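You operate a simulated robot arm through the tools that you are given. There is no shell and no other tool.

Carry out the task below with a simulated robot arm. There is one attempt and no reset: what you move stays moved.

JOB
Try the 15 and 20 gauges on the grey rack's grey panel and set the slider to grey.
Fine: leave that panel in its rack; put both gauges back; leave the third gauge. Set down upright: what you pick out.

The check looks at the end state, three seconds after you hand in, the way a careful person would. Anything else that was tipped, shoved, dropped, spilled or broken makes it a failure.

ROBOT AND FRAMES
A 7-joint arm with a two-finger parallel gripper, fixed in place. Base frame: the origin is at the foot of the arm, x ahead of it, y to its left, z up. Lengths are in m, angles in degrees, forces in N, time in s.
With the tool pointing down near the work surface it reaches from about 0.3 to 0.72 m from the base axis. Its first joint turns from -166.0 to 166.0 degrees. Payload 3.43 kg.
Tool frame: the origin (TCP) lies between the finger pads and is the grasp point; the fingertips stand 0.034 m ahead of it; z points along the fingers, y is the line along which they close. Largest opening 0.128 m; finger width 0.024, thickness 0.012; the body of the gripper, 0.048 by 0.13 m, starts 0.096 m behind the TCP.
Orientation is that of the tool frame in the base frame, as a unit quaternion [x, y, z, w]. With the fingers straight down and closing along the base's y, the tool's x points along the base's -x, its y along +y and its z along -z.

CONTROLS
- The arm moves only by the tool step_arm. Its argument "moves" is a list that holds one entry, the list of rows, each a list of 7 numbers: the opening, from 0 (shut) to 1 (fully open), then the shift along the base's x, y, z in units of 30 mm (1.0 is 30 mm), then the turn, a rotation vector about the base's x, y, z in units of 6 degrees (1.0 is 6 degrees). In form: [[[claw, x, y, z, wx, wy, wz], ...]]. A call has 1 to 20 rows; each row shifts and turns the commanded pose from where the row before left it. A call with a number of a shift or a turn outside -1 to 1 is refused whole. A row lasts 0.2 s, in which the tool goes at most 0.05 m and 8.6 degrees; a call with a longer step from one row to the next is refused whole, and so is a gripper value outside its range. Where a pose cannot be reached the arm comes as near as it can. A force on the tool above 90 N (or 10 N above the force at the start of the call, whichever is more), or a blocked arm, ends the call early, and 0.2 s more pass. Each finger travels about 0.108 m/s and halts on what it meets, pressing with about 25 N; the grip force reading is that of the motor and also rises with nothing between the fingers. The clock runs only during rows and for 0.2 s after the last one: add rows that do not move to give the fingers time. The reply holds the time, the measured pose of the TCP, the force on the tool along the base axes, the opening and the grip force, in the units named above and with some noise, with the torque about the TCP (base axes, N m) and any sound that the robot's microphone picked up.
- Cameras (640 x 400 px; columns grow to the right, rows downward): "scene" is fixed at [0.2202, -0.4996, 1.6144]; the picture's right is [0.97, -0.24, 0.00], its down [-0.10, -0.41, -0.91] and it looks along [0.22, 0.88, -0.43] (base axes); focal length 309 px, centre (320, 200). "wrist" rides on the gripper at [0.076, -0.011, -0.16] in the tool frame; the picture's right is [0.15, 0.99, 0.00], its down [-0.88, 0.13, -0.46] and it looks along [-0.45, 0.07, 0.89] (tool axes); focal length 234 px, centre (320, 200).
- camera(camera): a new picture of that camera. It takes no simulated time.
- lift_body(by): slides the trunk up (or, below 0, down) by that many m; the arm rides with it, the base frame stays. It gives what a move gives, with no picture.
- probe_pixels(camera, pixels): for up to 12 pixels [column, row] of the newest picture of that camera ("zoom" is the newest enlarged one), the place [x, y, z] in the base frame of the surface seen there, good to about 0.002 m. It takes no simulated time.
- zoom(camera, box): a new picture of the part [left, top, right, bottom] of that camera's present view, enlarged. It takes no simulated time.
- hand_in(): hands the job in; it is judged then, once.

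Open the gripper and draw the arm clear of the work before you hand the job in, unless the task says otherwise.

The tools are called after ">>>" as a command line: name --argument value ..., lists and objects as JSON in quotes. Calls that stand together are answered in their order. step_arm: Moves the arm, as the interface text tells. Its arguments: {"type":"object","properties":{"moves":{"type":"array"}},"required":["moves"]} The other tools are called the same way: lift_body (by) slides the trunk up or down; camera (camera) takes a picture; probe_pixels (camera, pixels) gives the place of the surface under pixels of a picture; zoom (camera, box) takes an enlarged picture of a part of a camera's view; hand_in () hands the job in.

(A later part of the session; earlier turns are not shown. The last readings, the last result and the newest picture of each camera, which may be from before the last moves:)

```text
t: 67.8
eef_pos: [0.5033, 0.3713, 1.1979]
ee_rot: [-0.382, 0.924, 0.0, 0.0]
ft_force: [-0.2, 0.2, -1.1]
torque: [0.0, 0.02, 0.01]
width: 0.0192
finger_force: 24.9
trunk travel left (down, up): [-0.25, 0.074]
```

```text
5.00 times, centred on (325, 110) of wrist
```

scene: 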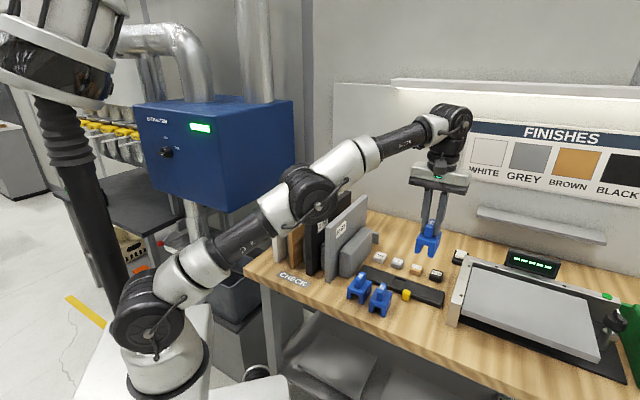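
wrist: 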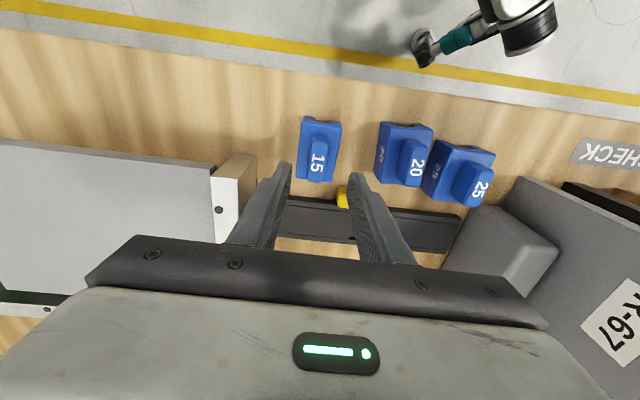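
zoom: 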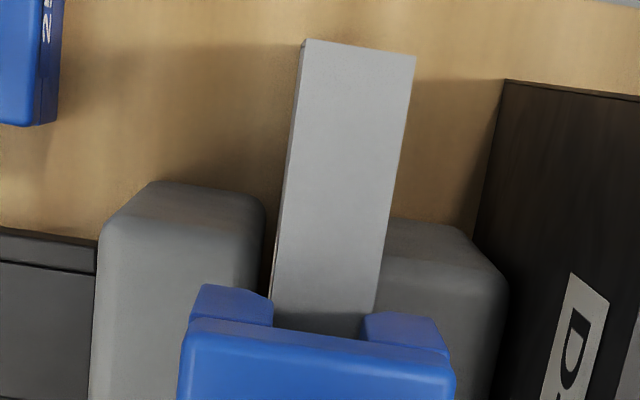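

Not touching yet by force; I lower another 2 mm and read.

>>> step_arm --moves '[[[0, 0, 0, -0.03, 0, 0, 0], [0, 0, 0, -0.03, 0, 0, 0], [0, 0, 0, 0, 0, 0, 0], [0, 0, 0, 0, 0, 0, 0]]]'

>>> zoom --camera "scene" --box '[310, 180, 380, 240]'

>>> zoom --camera "wrist" --box '[270, 70, 380, 150]'

```text
t: 68.8
eef_pos: [0.5036, 0.3717, 1.1974]
ee_rot: [-0.383, 0.924, 0.0, -0.001]
ft_force: [0.1, 0.5, 1.0]
torque: [0.04, 0.03, -0.01]
width: 0.0194
finger_force: 25.2
trunk travel left (down, up): [-0.25, 0.074]
```

```text
6.67 times, centred on (345, 210) of scene
```

zoom: 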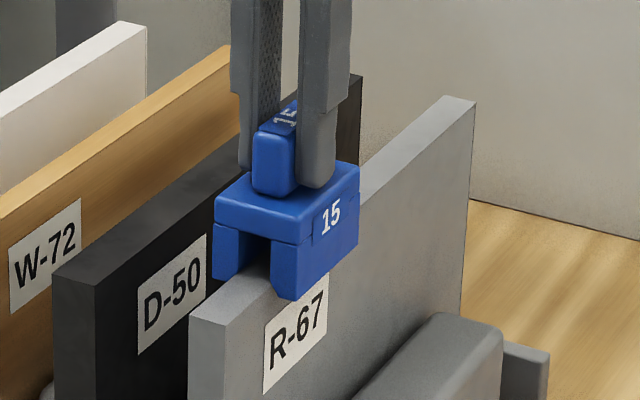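

```text
5.00 times, centred on (325, 110) of wrist
```

zoom: 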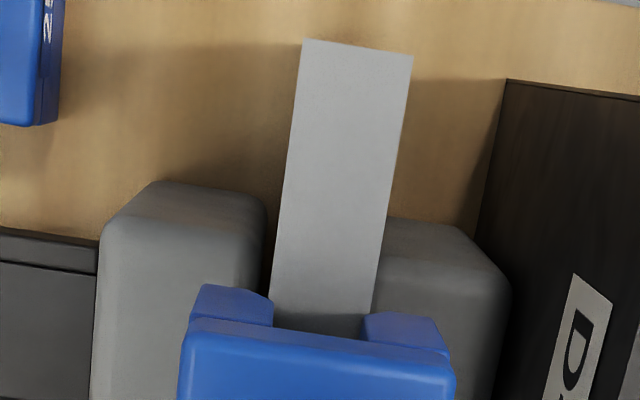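

Contact now (+1 N from −2 N), right at the leg tips, so it doesn't go over. I press 1 mm more to confirm it stops.

>>> step_arm --moves '[[[0, 0, 0, -0.03, 0, 0, 0], [0, 0, 0, 0, 0, 0, 0], [0, 0, 0, 0, 0, 0, 0]]]'

>>> zoom --camera "scene" --box '[310, 180, 380, 240]'

```text
t: 69.6
eef_pos: [0.5027, 0.3714, 1.1969]
ee_rot: [-0.383, 0.924, 0.0, 0.0]
ft_force: [0.4, 1.2, 7.4]
torque: [0.04, 0.08, 0.0]
width: 0.0194
finger_force: 24.7
trunk travel left (down, up): [-0.25, 0.074]
```

```text
6.67 times, centred on (345, 210) of scene
```

zoom: 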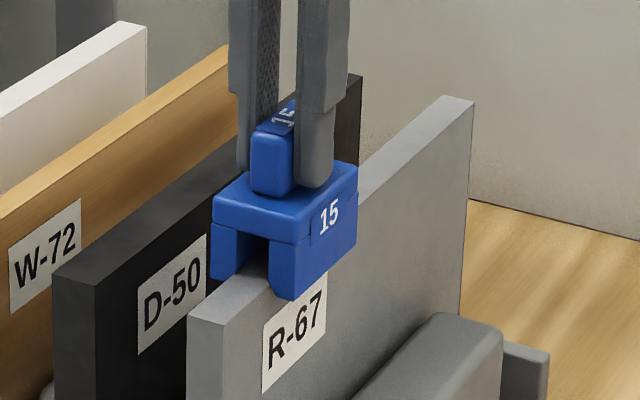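

It stops at 7.4 N with no further travel: the 15 gauge does not pass (panel between 15 and 20). I lift it off gently.

>>> step_arm --moves '[[[0, 0, 0, 0.05, 0, 0, 0], [0, 0, 0, 0.08, 0, 0, 0], [0, 0, 0, 0.1, 0, 0, 0], [0, 0, 0, 0.15, 0, 0, 0], [0, 0, 0, 0.2, 0, 0, 0], [0, 0, 0, 0.25, 0, 0, 0], [0, 0, 0, 0.25, 0, 0, 0], [0, 0, 0, 0.15, 0, 0, 0], [0, 0, 0, 0.08, 0, 0, 0], [0, 0, 0, 0, 0, 0, 0]]]'

>>> zoom --camera "scene" --box '[310, 180, 380, 240]'

```text
t: 71.8
eef_pos: [0.503, 0.3723, 1.2353]
ee_rot: [-0.383, 0.924, 0.0, -0.001]
ft_force: [0.6, -0.2, -1.0]
torque: [0.0, 0.02, -0.01]
width: 0.0196
finger_force: 24.4
trunk travel left (down, up): [-0.25, 0.074]
```

```text
6.67 times, centred on (345, 210) of scene
```

zoom: 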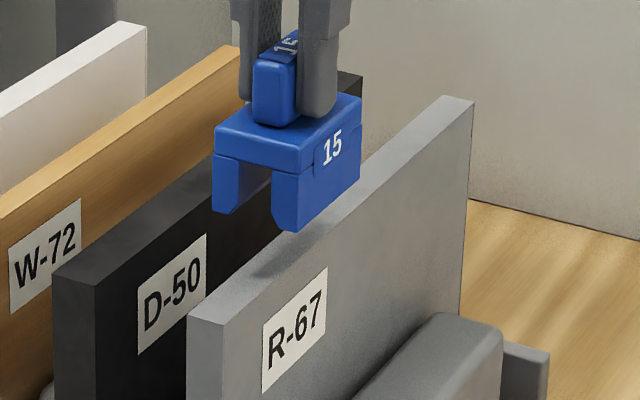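

The panel stands as before. I carry gauge 15 back along the same path to above its place.

>>> step_arm --moves '[[[0, 0.0869, -0.1554, 0, 0, 0, -0.0039], [0, 0.1738, -0.3109, 0, 0, 0, -0.0079], [0, 0.2897, -0.5181, 0, 0, 0, -0.0131], [0, 0.2897, -0.5181, 0, 0, 0, -0.0131], [0, 0.2897, -0.5181, 0, 0, 0, -0.0131], [0, 0.2897, -0.5181, 0, 0, 0, -0.0131], [0, 0.2897, -0.5181, 0, 0, 0, -0.0131], [0, 0.2897, -0.5181, 0, 0, 0, -0.0131], [0, 0.2897, -0.5181, 0, 0, 0, -0.0131], [0, 0.2897, -0.5181, 0, 0, 0, -0.0131], [0, 0.2897, -0.5181, 0, 0, 0, -0.0131], [0, 0.2897, -0.5181, 0, 0, 0, -0.0131], [0, 0.2897, -0.5181, 0, 0, 0, -0.0131], [0, 0.2897, -0.5181, 0, 0, 0, -0.0131], [0, 0.2897, -0.5181, 0, 0, 0, -0.0131], [0, 0.2897, -0.5181, 0, 0, 0, -0.0131], [0, 0.2897, -0.5181, 0, 0, 0, -0.0131], [0, 0.2897, -0.5181, 0, 0, 0, -0.0131], [0, 0.1738, -0.3109, 0, 0, 0, -0.0079], [0, 0.0869, -0.1554, 0, 0, 0, -0.0039]]]'

>>> camera --camera "scene"

```text
t: 76.0
eef_pos: [0.6582, 0.0961, 1.2351]
ee_rot: [-0.371, 0.928, -0.001, 0.001]
ft_force: [0.0, -0.1, -1.2]
torque: [0.01, -0.04, 0.03]
width: 0.0193
finger_force: 24.6
trunk travel left (down, up): [-0.25, 0.074]
```

```text
taken
```

scene: 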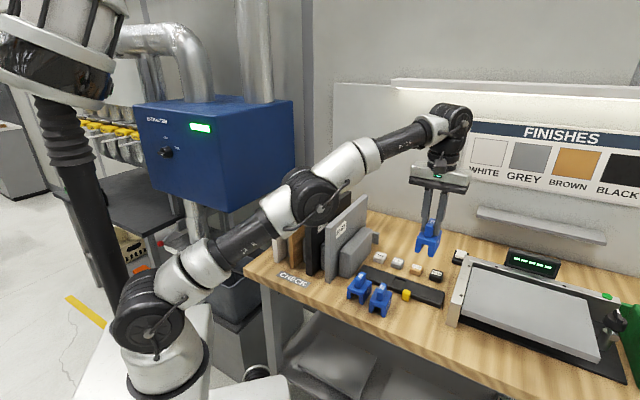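

Above its place. I lower to about z=0.990, just over the bench.

>>> step_arm --moves '[[[0, 0, 0, -0.2, 0, 0, 0], [0, 0, 0, -0.35, 0, 0, 0], [0, 0, 0, -0.45, 0, 0, 0], [0, 0, 0, -0.45, 0, 0, 0], [0, 0, 0, -0.45, 0, 0, 0], [0, 0, 0, -0.45, 0, 0, 0], [0, 0, 0, -0.45, 0, 0, 0], [0, 0, 0, -0.45, 0, 0, 0], [0, 0, 0, -0.45, 0, 0, 0], [0, 0, 0, -0.45, 0, 0, 0], [0, 0, 0, -0.45, 0, 0, 0], [0, 0, 0, -0.45, 0, 0, 0], [0, 0, 0, -0.45, 0, 0, 0], [0, 0, 0, -0.45, 0, 0, 0], [0, 0, 0, -0.45, 0, 0, 0], [0, 0, 0, -0.45, 0, 0, 0], [0, 0, 0, -0.45, 0, 0, 0], [0, 0, 0, -0.4, 0, 0, 0], [0, 0, 0, -0.3, 0, 0, 0], [0, 0, 0, -0.2, 0, 0, 0]]]'

>>> zoom --camera "scene" --box '[360, 255, 460, 335]'

```text
t: 80.2
eef_pos: [0.6559, 0.0937, 0.9901]
ee_rot: [-0.371, 0.928, 0.0, 0.0]
ft_force: [0.5, -0.7, -0.8]
torque: [-0.01, -0.01, -0.01]
width: 0.0196
finger_force: 24.9
trunk travel left (down, up): [-0.25, 0.074]
```

```text
5.00 times, centred on (410, 295) of scene
```

zoom: 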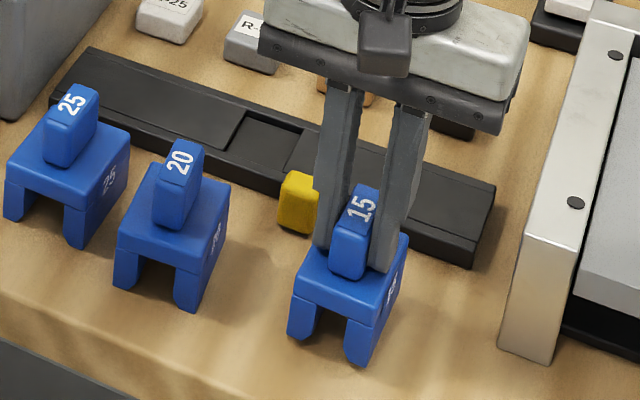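

It hovers ~6 mm over its place, perhaps 1–2 mm short toward the front, so I nudge 1 mm and lower to touch.

>>> step_arm --moves '[[[0, 0.03, 0.03, -0.05, 0, 0, 0], [0, 0, 0, -0.05, 0, 0, 0], [0, 0, 0, -0.05, 0, 0, 0], [0, 0, 0, -0.03, 0, 0, 0], [0, 0, 0, -0.03, 0, 0, 0], [0, 0, 0, 0, 0, 0, 0]]]'

```text
t: 81.6
eef_pos: [0.6595, 0.0948, 0.9826]
ee_rot: [-0.371, 0.928, 0.001, 0.0]
ft_force: [0.2, 0.0, -1.3]
torque: [0.0, 0.01, 0.02]
width: 0.0193
finger_force: 24.8
trunk travel left (down, up): [-0.25, 0.074]
```

>>> step_arm --moves '[[[0, 0, 0, -0.03, 0, 0, 0], [0, 0, 0, 0, 0, 0, 0], [0, 0, 0, 0, 0, 0, 0]]]'

>>> zoom --camera "scene" --box '[360, 255, 460, 335]'

```text
t: 82.4
eef_pos: [0.6576, 0.0951, 0.983]
ee_rot: [-0.372, 0.928, 0.0, -0.001]
ft_force: [1.5, -0.6, 0.8]
torque: [-0.07, 0.03, 0.02]
width: 0.0196
finger_force: 25.2
trunk travel left (down, up): [-0.25, 0.074]
```

```text
5.00 times, centred on (410, 295) of scene
```

zoom: 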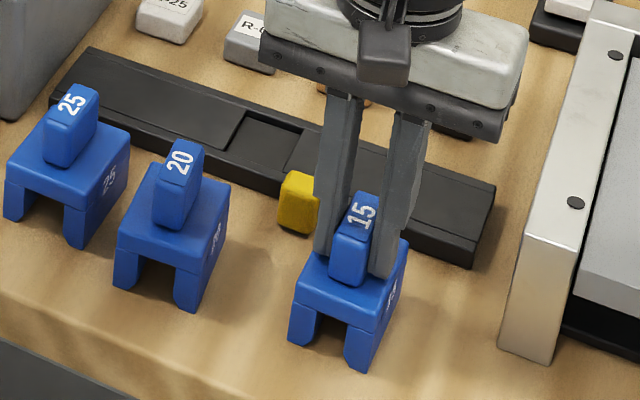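

It has touched down (+0.8 N) in its original outline. I open and rise.

>>> step_arm --moves '[[[0.2, 0, 0, 0, 0, 0, 0], [0.3, 0, 0, 0, 0, 0, 0], [0.38, 0, 0, 0, 0, 0, 0], [0.38, 0, 0, 0, 0, 0, 0], [0.38, 0, 0, 0.4, 0, 0, 0], [0.38, 0, 0, 0.6, 0, 0, 0], [0.38, 0, 0, 0.8, 0, 0, 0], [0.38, 0, 0, 0.8, 0, 0, 0], [0.38, 0, 0, 0.6, 0, 0, 0], [0.38, 0, 0, 0, 0, 0, 0]]]'

>>> camera --camera "scene"

>>> zoom --camera "scene" --box '[330, 240, 470, 340]'

>>> camera --camera "wrist"

```text
t: 84.6
eef_pos: [0.659, 0.0957, 1.0782]
ee_rot: [-0.371, 0.929, 0.0, 0.0]
ft_force: [-0.5, -0.2, 0.1]
torque: [0.0, -0.03, 0.02]
width: 0.0487
finger_force: 0.0
trunk travel left (down, up): [-0.25, 0.074]
```

```text
taken
```

scene: 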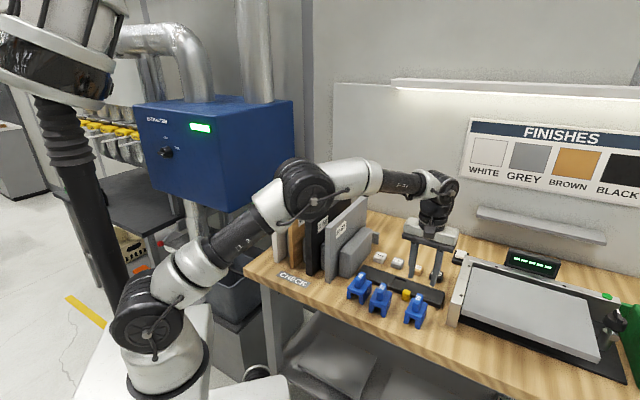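

```text
4.00 times, centred on (400, 290) of scene
```

zoom: 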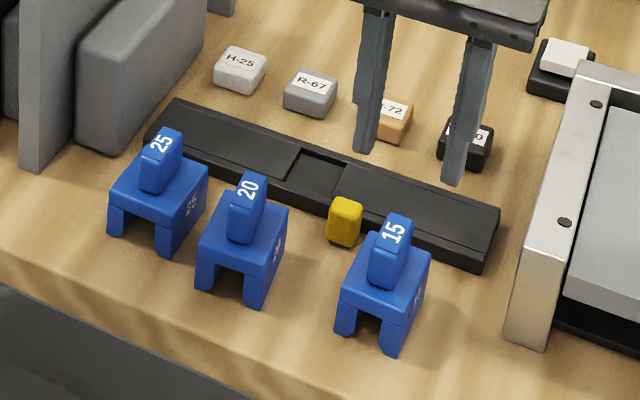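

```text
taken
```

wrist: 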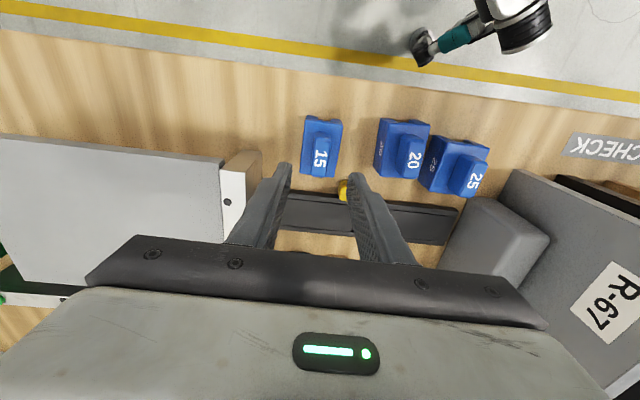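

Both gauges are back upright in place. Now the slider: I move above the yellow knob at about (0.670,0.176) for a close look.

>>> step_arm --moves '[[[0.38, 0.08, 0.6, 0.2, 0, 0, 0.05], [0.38, 0.08, 0.7, 0.2, 0, 0, 0.05], [0.38, 0.08, 0.7, 0.1, 0, 0, 0.05], [0.38, 0.08, 0.6, 0, 0, 0, 0.05], [0.38, 0, 0, 0, 0, 0, 0], [0.38, 0, 0, 0, 0, 0, 0]]]'

>>> camera --camera "wrist"

>>> zoom --camera "wrist" --box '[260, 100, 420, 220]'

```text
t: 86.0
eef_pos: [0.667, 0.1744, 1.0933]
ee_rot: [-0.381, 0.925, -0.001, 0.0]
ft_force: [0.4, -0.7, -0.3]
torque: [-0.05, -0.01, 0.0]
width: 0.0486
finger_force: 0.2
trunk travel left (down, up): [-0.25, 0.074]
```

```text
taken
```

wrist: 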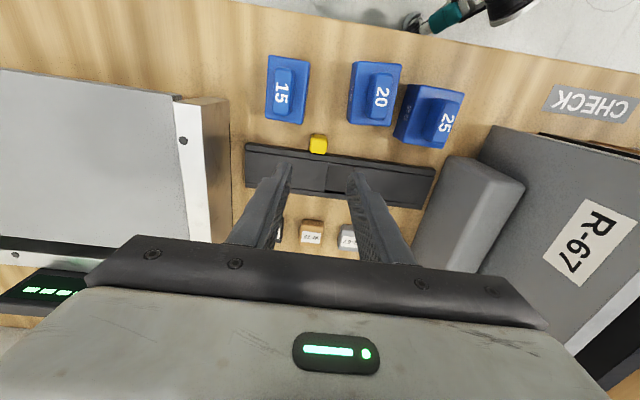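

```text
3.33 times, centred on (340, 160) of wrist
```

zoom: 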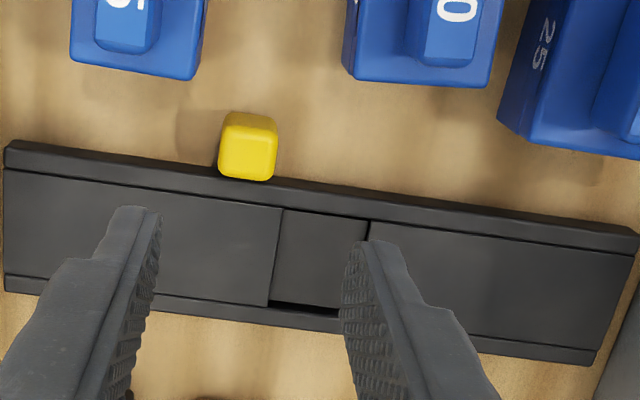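

I measure the knob's top corners, the rail ends and the window edges from here.

>>> probe_pixels --camera "zoom" --pixels '[[224, 140], [272, 145], [221, 174], [270, 178], [248, 158], [248, 122], [228, 118], [272, 122], [10, 150], [8, 285], [630, 232], [592, 360]]'

>>> probe_pixels --camera "zoom" --pixels '[[284, 215], [268, 298], [366, 225], [275, 250], [290, 185], [200, 170], [400, 205], [120, 160], [290, 205], [330, 260], [248, 180], [225, 178]]'

>>> zoom --camera "wrist" --box '[295, 125, 345, 165]'

```text
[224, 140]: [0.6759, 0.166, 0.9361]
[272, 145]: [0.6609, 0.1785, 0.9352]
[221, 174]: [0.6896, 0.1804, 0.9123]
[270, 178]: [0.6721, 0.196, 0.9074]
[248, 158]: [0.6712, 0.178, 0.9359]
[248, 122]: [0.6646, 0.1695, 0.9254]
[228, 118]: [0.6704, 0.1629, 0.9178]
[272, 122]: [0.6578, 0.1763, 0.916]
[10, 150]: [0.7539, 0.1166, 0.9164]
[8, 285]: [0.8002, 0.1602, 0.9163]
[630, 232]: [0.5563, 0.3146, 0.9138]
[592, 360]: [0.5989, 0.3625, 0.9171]
```

```text
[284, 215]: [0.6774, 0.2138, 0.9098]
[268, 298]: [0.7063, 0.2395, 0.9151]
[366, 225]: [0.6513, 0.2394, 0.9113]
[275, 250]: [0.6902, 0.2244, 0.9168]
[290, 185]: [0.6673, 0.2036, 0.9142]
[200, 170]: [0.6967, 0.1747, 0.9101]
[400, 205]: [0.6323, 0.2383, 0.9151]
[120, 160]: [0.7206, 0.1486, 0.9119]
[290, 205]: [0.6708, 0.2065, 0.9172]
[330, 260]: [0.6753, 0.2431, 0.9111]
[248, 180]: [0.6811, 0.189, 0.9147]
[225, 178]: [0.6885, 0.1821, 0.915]
```

```text
10.00 times, centred on (320, 145) of wrist
```

zoom: 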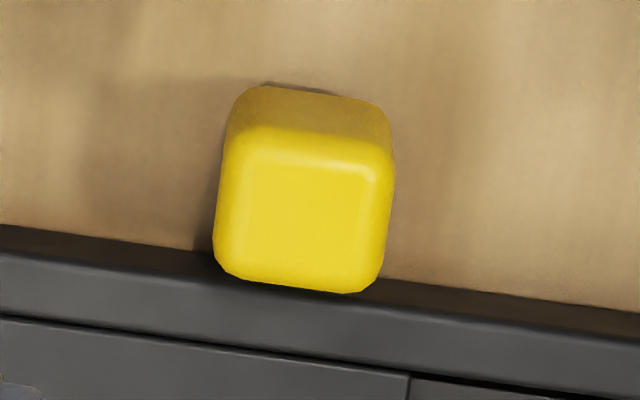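

The rail runs at exactly 45° (u 0.169–0.452, v 0.6155–0.68), the knob centre is at u≈0.350, v≈0.601, top z≈0.936; the R-67 block is at u≈0.271. I descend with the open fingers on both sides of the knob, tips kept above the rail top.

>>> step_arm --moves '[[[0.38, 0.14, 0.09, 0, 0, 0, 0], [0.38, 0, 0, -0.7, 0, 0, 0], [0.38, 0, 0, -0.8, 0, 0, 0], [0.38, 0, 0, -0.8, 0, 0, 0], [0.38, 0, 0, -0.7, 0, 0, 0], [0.38, 0, 0, -0.5, 0, 0, 0], [0.38, 0, 0, 0, 0, 0, 0], [0.38, 0, 0, 0, 0, 0, 0]]]'

>>> camera --camera "wrist"

>>> zoom --camera "wrist" --box '[250, 110, 390, 230]'

>>> zoom --camera "scene" --box '[360, 245, 450, 315]'

```text
t: 87.8
eef_pos: [0.6733, 0.1764, 0.9879]
ee_rot: [-0.382, 0.924, 0.001, 0.0]
ft_force: [-1.4, -0.3, -0.2]
torque: [-0.01, -0.02, -0.01]
width: 0.0486
finger_force: 0.1
trunk travel left (down, up): [-0.25, 0.074]
```

```text
taken
```

wrist: 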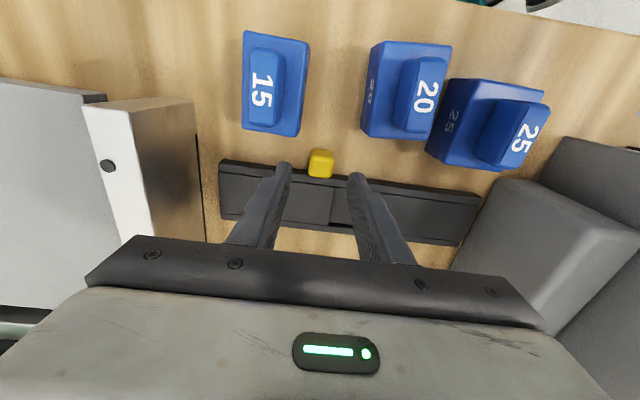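

```text
3.33 times, centred on (320, 170) of wrist
```

zoom: 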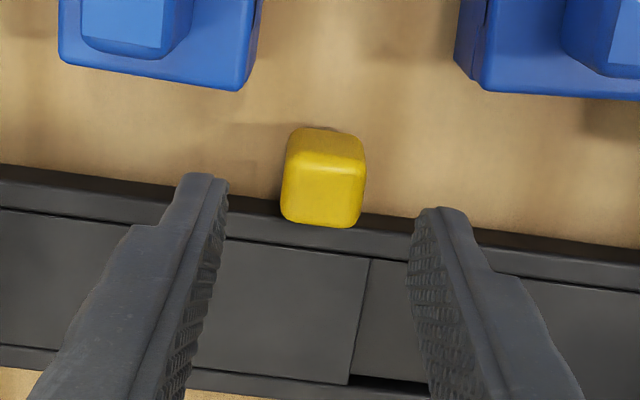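

```text
5.71 times, centred on (405, 280) of scene
```

zoom: 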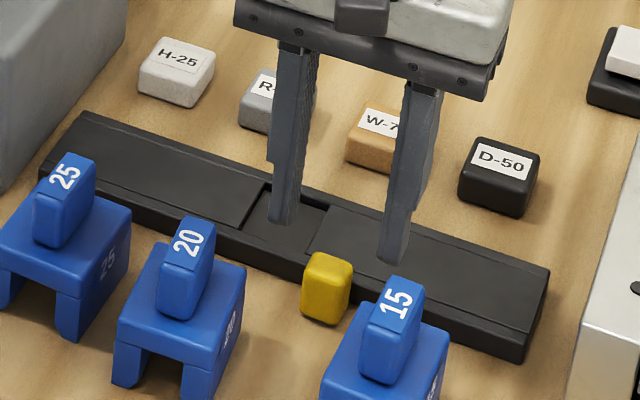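

The fingers are just above the knob, at about its sides. I probe the fingertips and the knob to check the line-up front-to-back.

>>> probe_pixels --camera "wrist" --pixels '[[281, 163.5], [285.5, 163.4], [287, 166], [351, 174], [356, 173.6], [360, 176], [321, 160], [321, 172], [311, 160], [332, 162], [320, 150], [312, 175]]'

```text
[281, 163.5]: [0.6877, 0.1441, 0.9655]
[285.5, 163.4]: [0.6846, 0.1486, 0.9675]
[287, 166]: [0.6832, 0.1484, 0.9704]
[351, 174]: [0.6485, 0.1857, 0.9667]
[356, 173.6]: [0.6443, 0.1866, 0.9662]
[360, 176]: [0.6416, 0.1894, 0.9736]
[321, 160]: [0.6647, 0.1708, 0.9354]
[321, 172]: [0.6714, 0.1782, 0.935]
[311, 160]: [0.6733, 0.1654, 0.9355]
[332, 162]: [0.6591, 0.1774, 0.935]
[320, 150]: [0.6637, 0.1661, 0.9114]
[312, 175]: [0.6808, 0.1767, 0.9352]
```

Finger faces are at v≈0.589–0.613, clear of the rail (0.6155), and centred within 2 mm of the knob. I descend the last 34 mm.

>>> step_arm --moves '[[[0.38, -0.045, 0.045, -0.3, 0, 0, 0], [0.38, 0, 0, -0.3, 0, 0, 0], [0.38, 0, 0, -0.3, 0, 0, 0], [0.38, 0, 0, -0.2, 0, 0, 0], [0.38, 0, 0, 0, 0, 0, 0]]]'

>>> zoom --camera "wrist" --box '[250, 110, 390, 230]'

>>> zoom --camera "scene" --box '[360, 245, 450, 315]'

```text
t: 89.0
eef_pos: [0.671, 0.1784, 0.9558]
ee_rot: [-0.382, 0.924, 0.0, 0.0]
ft_force: [-0.8, -0.5, -0.1]
torque: [0.0, -0.02, -0.01]
width: 0.0486
finger_force: 0.0
trunk travel left (down, up): [-0.25, 0.074]
```

```text
3.33 times, centred on (320, 170) of wrist
```

zoom: 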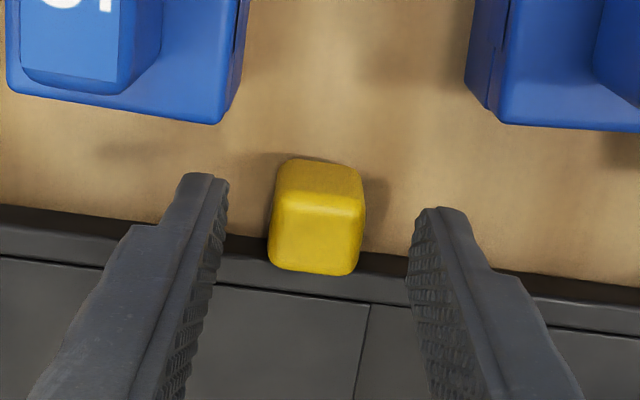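

```text
5.71 times, centred on (405, 280) of scene
```

zoom: 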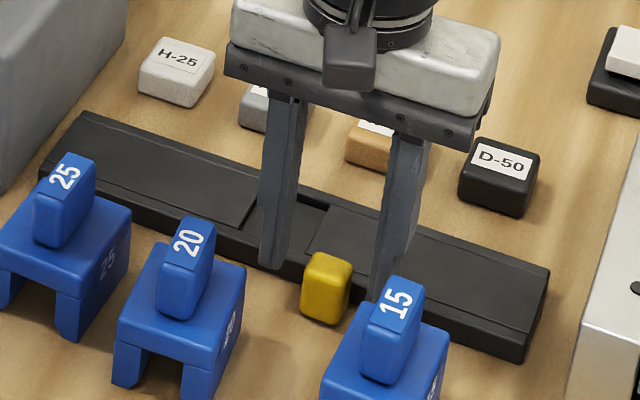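

The knob is between the fingertips with about 14 mm overlap. I narrow the fingers to a loose cage and push the knob 15 mm toward the grey block to see how it responds.

>>> step_arm --moves '[[[0.3, 0, 0, 0, 0, 0, 0], [0.2, 0, 0, 0, 0, 0, 0], [0.19, 0, 0, 0, 0, 0, 0], [0.19, -0.07, 0.07, 0, 0, 0, 0], [0.19, -0.1, 0.1, 0, 0, 0, 0], [0.19, -0.1, 0.1, 0, 0, 0, 0], [0.19, -0.085, 0.085, 0, 0, 0, 0], [0.19, 0, 0, 0, 0, 0, 0]]]'

>>> zoom --camera "wrist" --box '[250, 110, 390, 230]'

>>> zoom --camera "scene" --box '[360, 245, 450, 315]'

```text
t: 90.8
eef_pos: [0.66, 0.19, 0.956]
ee_rot: [-0.381, 0.925, 0.0, 0.0]
ft_force: [0.4, -0.8, -0.4]
torque: [-0.01, -0.01, 0.05]
width: 0.0245
finger_force: 0.2
trunk travel left (down, up): [-0.25, 0.074]
```

```text
3.33 times, centred on (320, 170) of wrist
```

zoom: 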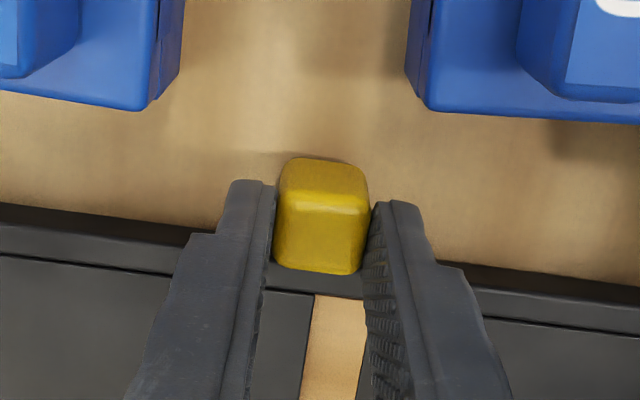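

```text
5.71 times, centred on (405, 280) of scene
```

zoom: 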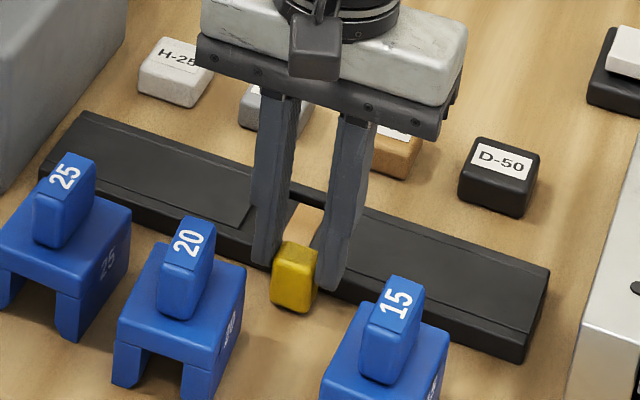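

The window now shows a brown/tan strip at (338,340): the slider moves a coloured strip under the window, so the window colour is what counts. I open, rise and look at the window unobstructed.

>>> step_arm --moves '[[[0.3, 0, 0, 0, 0, 0, 0], [0.38, 0, 0, 0, 0, 0, 0], [0.38, 0, 0, 0.4, 0, 0, 0], [0.38, 0, 0, 0.7, 0, 0, 0], [0.38, -0.35, -0.35, 0.7, 0, 0, 0], [0.38, -0.6, -0.6, 0.5, 0, 0, 0], [0.38, -0.6, -0.6, 0, 0, 0, 0], [0.38, 0, 0, 0, 0, 0, 0]]]'

>>> camera --camera "wrist"

>>> zoom --camera "scene" --box '[360, 245, 450, 315]'

```text
t: 92.6
eef_pos: [0.6139, 0.1436, 1.0221]
ee_rot: [-0.382, 0.924, 0.0, 0.0]
ft_force: [-0.3, 0.5, 0.6]
torque: [0.02, -0.02, 0.01]
width: 0.0487
finger_force: 0.0
trunk travel left (down, up): [-0.25, 0.074]
```

```text
taken
```

wrist: 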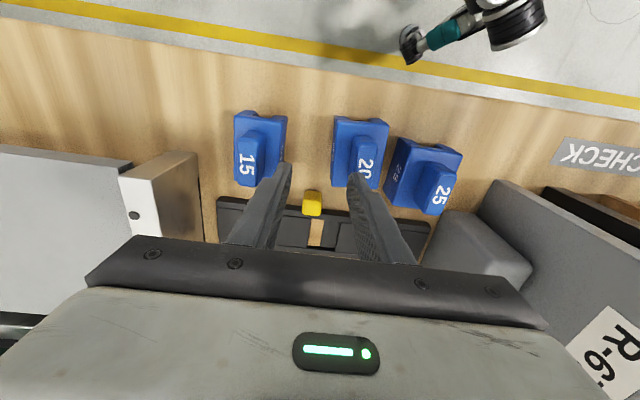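

```text
5.71 times, centred on (405, 280) of scene
```

zoom: 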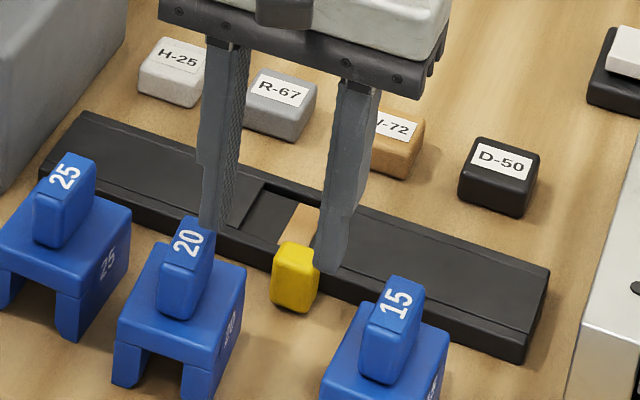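

In the window the dark chip is leaving on the −u side and brown coming in from the +u side. I zoom the wrist view to measure chip edges against the knob position.

>>> zoom --camera "wrist" --box '[280, 180, 360, 255]'

>>> probe_pixels --camera "wrist" --pixels '[[311, 200], [304, 195], [320, 197], [312, 208], [309, 225], [323, 226], [309, 240], [323, 242], [338, 226], [330, 230], [316, 232], [307, 225]]'

```text
5.33 times, centred on (320, 218) of wrist
```

zoom: 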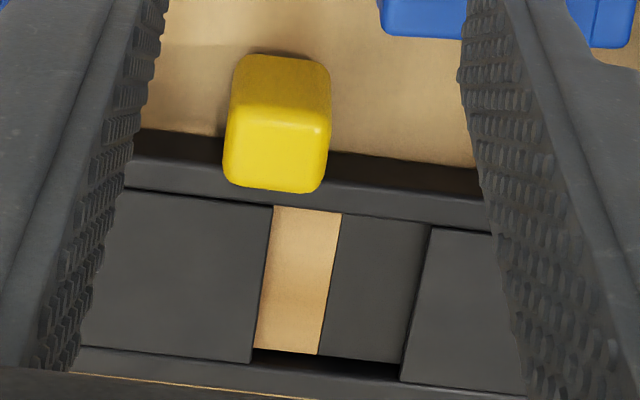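

```text
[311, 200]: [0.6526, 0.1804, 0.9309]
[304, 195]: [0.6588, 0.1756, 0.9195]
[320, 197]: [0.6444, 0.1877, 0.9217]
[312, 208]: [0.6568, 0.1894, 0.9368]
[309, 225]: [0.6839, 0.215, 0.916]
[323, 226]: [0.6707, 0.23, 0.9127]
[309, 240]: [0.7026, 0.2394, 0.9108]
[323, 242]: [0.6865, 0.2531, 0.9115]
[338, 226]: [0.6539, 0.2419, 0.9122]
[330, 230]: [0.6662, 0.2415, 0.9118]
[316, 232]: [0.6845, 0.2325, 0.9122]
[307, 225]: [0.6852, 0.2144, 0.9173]
```

The strip's chip pitch is about 0.04 m: the brown/dark boundary sits at u≈0.3116 with the knob at u≈0.332, so grey should follow brown when the knob is near u≈0.27. I go back down over the knob the way I came.

>>> step_arm --moves '[[[0.38, 0.6, 0.6, 0, 0, 0, 0], [0.38, 0.6, 0.6, 0, 0, 0, 0], [0.38, 0.35, 0.35, -0.3, 0, 0, 0], [0.38, 0, 0, -0.6, 0, 0, 0], [0.38, 0, 0, -0.6, 0, 0, 0], [0.38, 0, 0, 0, 0, 0, 0], [0.38, 0, 0, 0, 0, 0, 0]]]'

>>> zoom --camera "wrist" --box '[250, 110, 390, 230]'

```text
t: 94.2
eef_pos: [0.6604, 0.1924, 0.9791]
ee_rot: [-0.381, 0.925, -0.001, 0.0]
ft_force: [0.4, -0.4, -0.5]
torque: [-0.02, 0.02, 0.01]
width: 0.0488
finger_force: 0.0
trunk travel left (down, up): [-0.25, 0.074]
```

```text
3.33 times, centred on (320, 170) of wrist
```

zoom: 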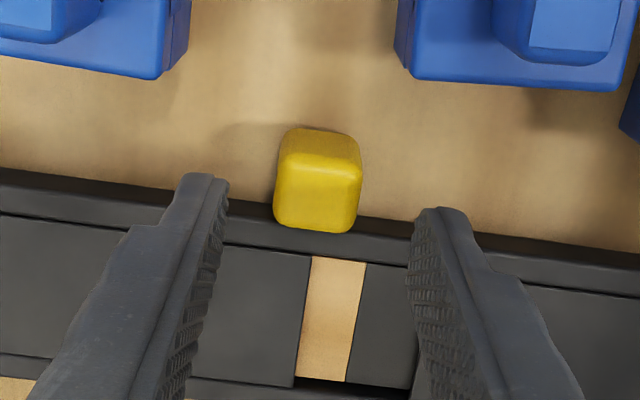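

Knob between the fingers again. I lower, cage it and push about 57 mm toward the grey side in small steps.

>>> step_arm --moves '[[[0.38, 0, 0, -0.4, 0, 0, 0], [0.38, 0, 0, -0.37, 0, 0, 0], [0.19, 0, 0, 0, 0, 0, 0], [0.19, 0, 0, 0, 0, 0, 0], [0.19, -0.07, 0.07, 0, 0, 0, 0], [0.19, -0.12, 0.12, 0, 0, 0, 0], [0.19, -0.15, 0.15, 0, 0, 0, 0], [0.19, -0.15, 0.15, 0, 0, 0, 0], [0.19, -0.15, 0.15, 0, 0, 0, 0], [0.19, -0.15, 0.15, 0, 0, 0, 0], [0.19, -0.15, 0.15, 0, 0, 0, 0], [0.19, -0.15, 0.15, 0, 0, 0, 0], [0.19, -0.15, 0.15, 0, 0, 0, 0], [0.19, -0.1, 0.1, 0, 0, 0, 0], [0.19, 0, 0, 0, 0, 0, 0]]]'

>>> camera --camera "wrist"

>>> zoom --camera "wrist" --box '[250, 130, 390, 250]'

>>> zoom --camera "scene" --box '[360, 245, 450, 315]'

```text
t: 97.4
eef_pos: [0.6196, 0.2296, 0.9567]
ee_rot: [-0.38, 0.925, 0.0, 0.0]
ft_force: [-0.8, 1.4, 0.9]
torque: [0.03, 0.06, 0.04]
width: 0.0252
finger_force: 1.1
trunk travel left (down, up): [-0.25, 0.074]
```

```text
taken
```

wrist: 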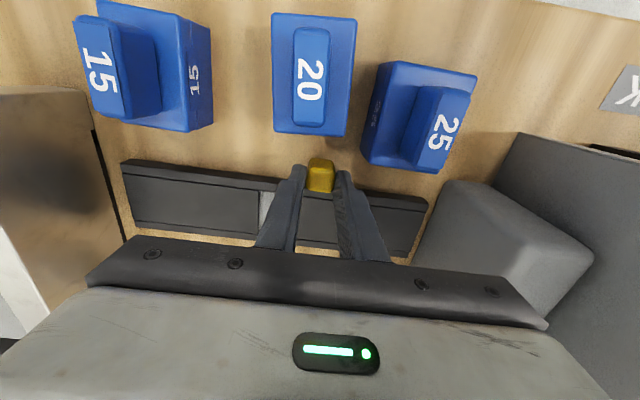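

```text
3.33 times, centred on (320, 190) of wrist
```

zoom: 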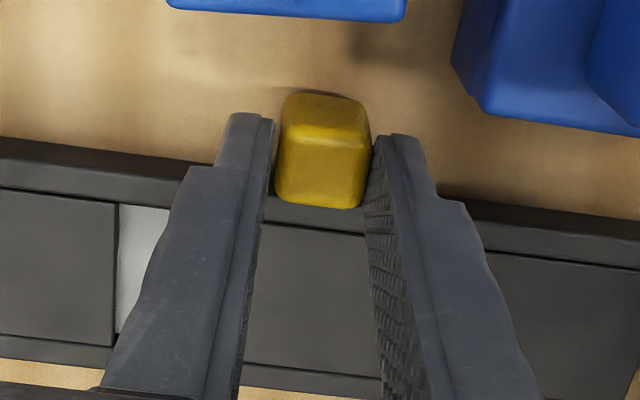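

```text
5.71 times, centred on (405, 280) of scene
```

zoom: 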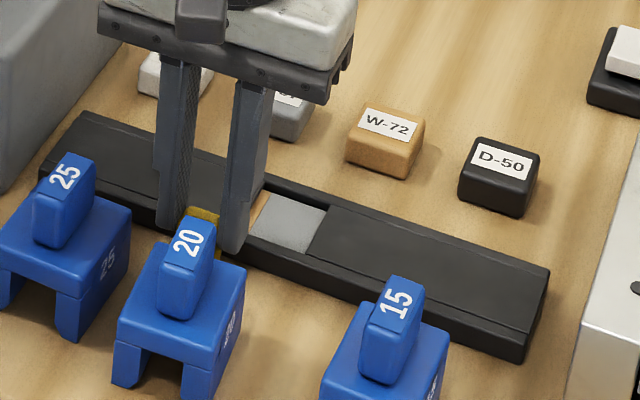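

The window now shows grey with a thin sliver of brown left at (258,210). I zoom in to see how much more is needed.

>>> zoom --camera "scene" --box '[390, 265, 425, 295]'

>>> probe_pixels --camera "zoom" --pixels '[[320, 200], [250, 180], [400, 200], [420, 190], [180, 170], [200, 150], [160, 160], [230, 180]]'

```text
13.33 times, centred on (408, 280) of scene
```

zoom: 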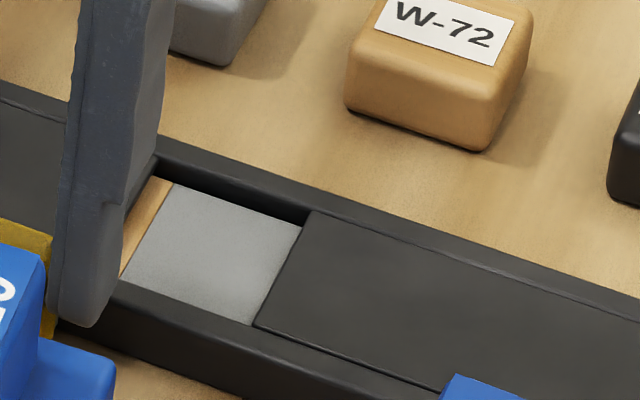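

```text
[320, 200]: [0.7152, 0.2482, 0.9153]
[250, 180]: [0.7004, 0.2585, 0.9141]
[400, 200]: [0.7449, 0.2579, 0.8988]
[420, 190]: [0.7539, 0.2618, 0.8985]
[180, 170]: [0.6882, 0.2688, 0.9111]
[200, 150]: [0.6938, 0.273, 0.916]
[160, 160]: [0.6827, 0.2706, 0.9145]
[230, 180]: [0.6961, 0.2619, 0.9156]
```

The brown sliver is about 5 mm wide, so I push 6 mm more to centre grey in the window.

>>> step_arm --moves '[[[0.19, -0.07, 0.07, 0, 0, 0, 0], [0.19, -0.07, 0.07, 0, 0, 0, 0], [0.19, 0, 0, 0, 0, 0, 0], [0.19, 0, 0, 0, 0, 0, 0]]]'

>>> zoom --camera "scene" --box '[385, 260, 425, 295]'

>>> zoom --camera "wrist" --box '[220, 130, 390, 260]'

```text
t: 98.4
eef_pos: [0.6157, 0.2344, 0.9568]
ee_rot: [-0.381, 0.924, 0.001, 0.001]
ft_force: [0.0, -1.0, 1.0]
torque: [0.0, 0.01, -0.01]
width: 0.0246
finger_force: 0.0
trunk travel left (down, up): [-0.25, 0.074]
```

```text
11.43 times, centred on (405, 278) of scene
```

zoom: 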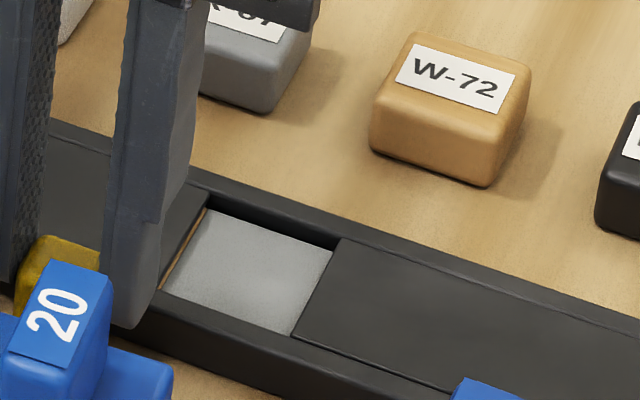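

```text
3.08 times, centred on (305, 195) of wrist
```

zoom: 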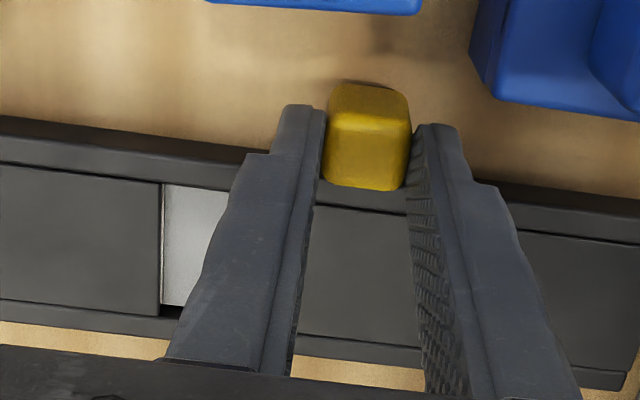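

Almost all grey with a hairline of brown. I push 1.7 mm more, then back off, open and look from clear.

>>> step_arm --moves '[[[0.19, -0.04, 0.04, 0, 0, 0, 0], [0.19, 0, 0, 0, 0, 0, 0], [0.19, 0, 0, 0, 0, 0, 0]]]'

>>> zoom --camera "scene" --box '[385, 260, 425, 295]'

>>> zoom --camera "wrist" --box '[240, 180, 300, 240]'

```text
t: 99.2
eef_pos: [0.6152, 0.2353, 0.9572]
ee_rot: [-0.381, 0.925, 0.0, 0.0]
ft_force: [0.4, -0.9, -0.2]
torque: [-0.01, -0.03, 0.02]
width: 0.0248
finger_force: 0.6
trunk travel left (down, up): [-0.25, 0.074]
```

```text
11.43 times, centred on (405, 278) of scene
```

zoom: 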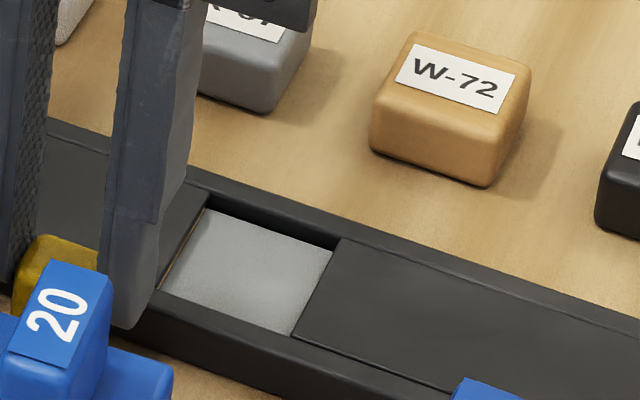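

```text
6.67 times, centred on (270, 210) of wrist
```

zoom: 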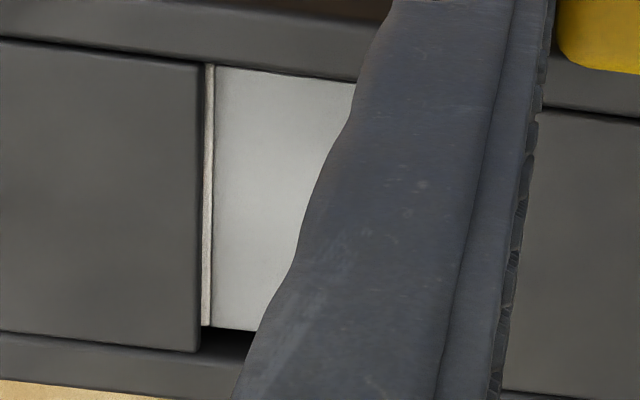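

Grey fills the window, with only hairlines at each edge from the viewing angles. I open the fingers and rise straight up, then view the window freely.

>>> step_arm --moves '[[[0.28, 0, 0, 0, 0, 0, 0], [0.36, 0, 0, 0, 0, 0, 0], [0.36, 0, 0, 0, 0, 0, 0], [0.36, 0, 0, 0.4, 0, 0, 0], [0.36, 0, 0, 0.7, 0, 0, 0], [0.36, 0, 0, 0.9, 0, 0, 0], [0.36, 0, 0, 0.9, 0, 0, 0], [0.36, 0, 0, 0.9, 0, 0, 0], [0.36, -0.3, -0.3, 0.9, 0, 0, 0], [0.36, -0.5, -0.5, 0.7, 0, 0, 0], [0.36, -0.5, -0.5, 0.5, 0, 0, 0], [0.36, -0.4, -0.4, 0, 0, 0, 0], [0.36, 0, 0, 0, 0, 0, 0]]]'

>>> camera --camera "scene"

>>> camera --camera "wrist"

>>> zoom --camera "scene" --box '[330, 240, 470, 340]'

```text
t: 102.0
eef_pos: [0.564, 0.1824, 1.1328]
ee_rot: [-0.381, 0.924, -0.001, 0.0]
ft_force: [0.2, -0.8, 0.3]
torque: [0.0, 0.02, 0.01]
width: 0.0457
finger_force: 0.2
trunk travel left (down, up): [-0.25, 0.074]
```

```text
taken
```

scene: 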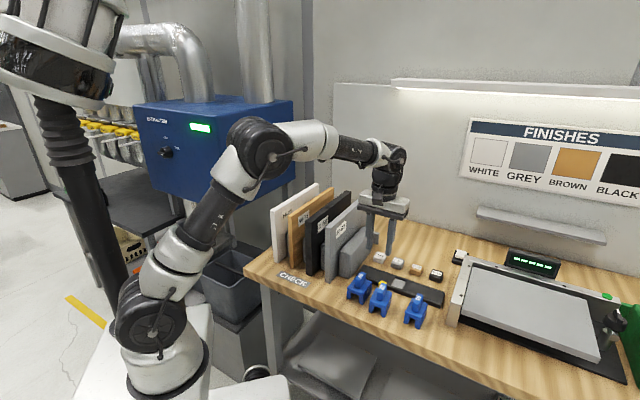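

```text
taken
```

wrist: 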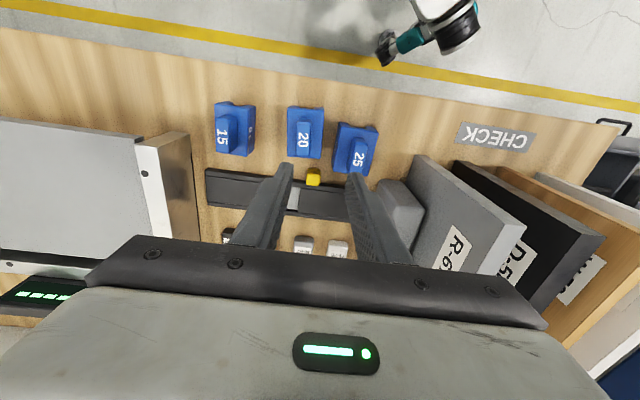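

```text
4.00 times, centred on (400, 290) of scene
```

zoom: 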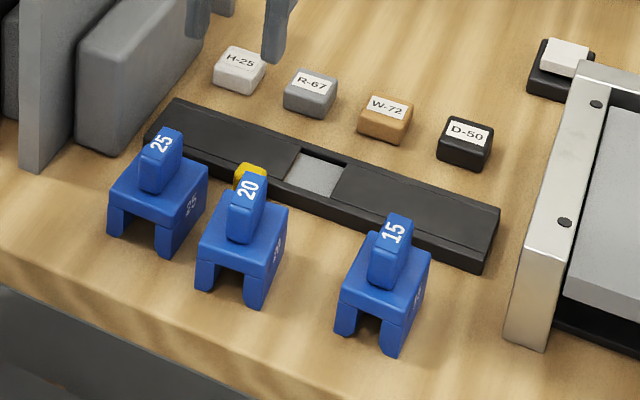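

The window shows a greyish chip at (397,283 scene). I zoom in to compare its shade with the H-25 (white) and R-67 (grey) blocks and the sign.

>>> zoom --camera "scene" --box '[375, 248, 425, 298]'

>>> zoom --camera "wrist" --box '[270, 165, 350, 260]'

```text
8.00 times, centred on (400, 273) of scene
```

zoom: 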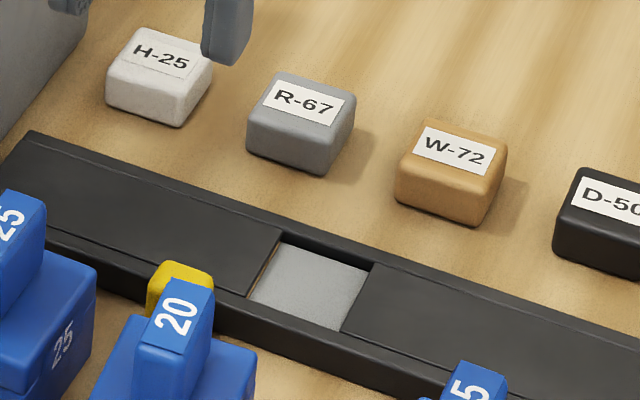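

```text
4.21 times, centred on (310, 212) of wrist
```

zoom: 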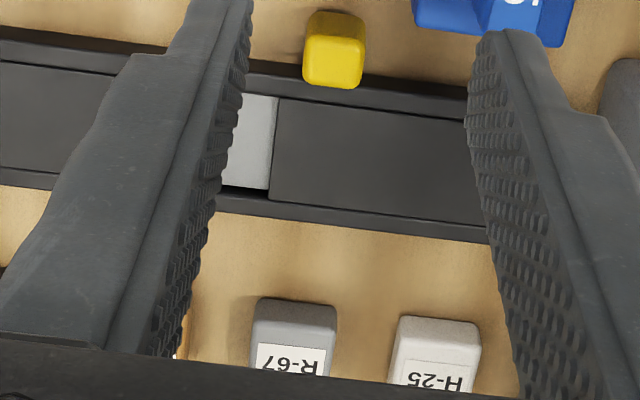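

The chip's shade lies between R-67 and H-25 in these lights, so I want to be sure it is grey and not white. I close the fingers and view the window from the other side, where the next chip's edge can be seen.

>>> step_arm --moves '[[[0.2, -0.6, 0.4, 0.2, 0, 0, 0], [0.1, -0.7, 0.4, 0.2, 0, 0, 0], [0.05, -0.5, 0.4, 0, 0, 0, 0], [0.05, 0, 0, 0, 0, 0, 0], [0.05, 0, 0, 0, 0, 0, 0]]]'

>>> camera --camera "wrist"

>>> camera --camera "scene"

```text
t: 103.2
eef_pos: [0.5087, 0.2195, 1.1455]
ee_rot: [-0.38, 0.925, 0.0, 0.0]
ft_force: [0.1, 0.0, 0.1]
torque: [-0.02, -0.01, -0.01]
width: 0.0064
finger_force: 0.1
trunk travel left (down, up): [-0.25, 0.074]
```

```text
taken
```

wrist: 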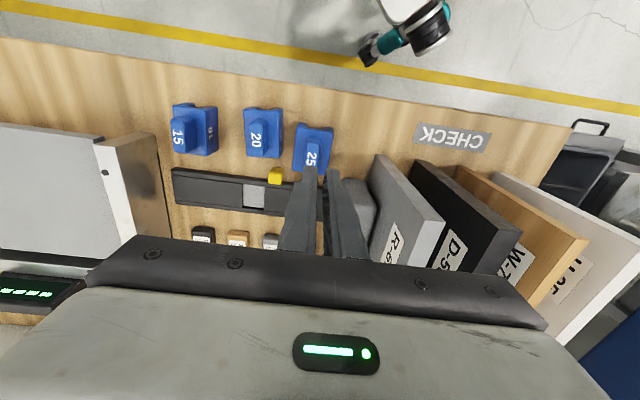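

```text
taken
```

scene: 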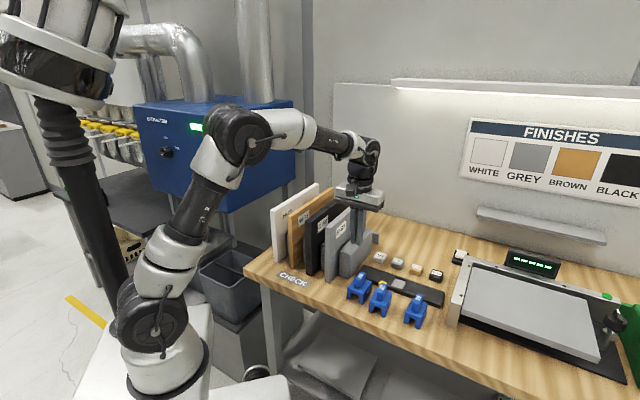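

Now the window at (253,196) is free in the wrist picture. I zoom on it with the knob.

>>> zoom --camera "wrist" --box '[160, 155, 330, 260]'

>>> zoom --camera "wrist" --box '[232, 172, 278, 216]'

>>> zoom --camera "scene" --box '[388, 270, 416, 298]'

```text
3.76 times, centred on (245, 208) of wrist
```

zoom: 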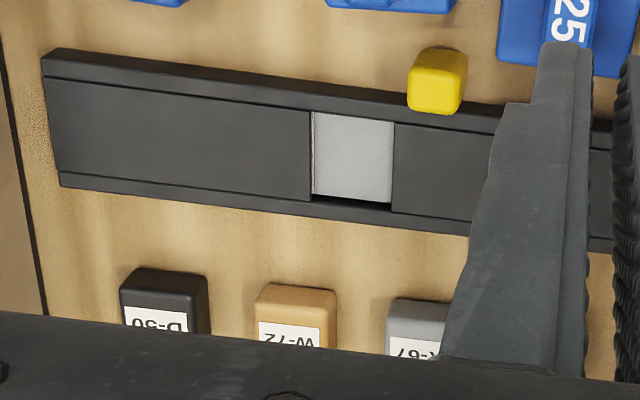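

```text
9.09 times, centred on (255, 194) of wrist
```

zoom: 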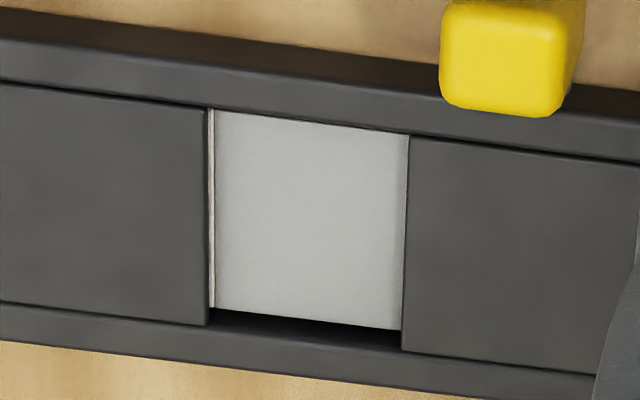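

```text
14.29 times, centred on (402, 284) of scene
```

zoom: 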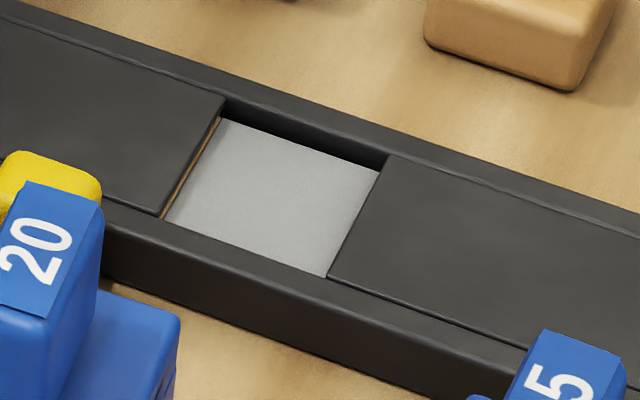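

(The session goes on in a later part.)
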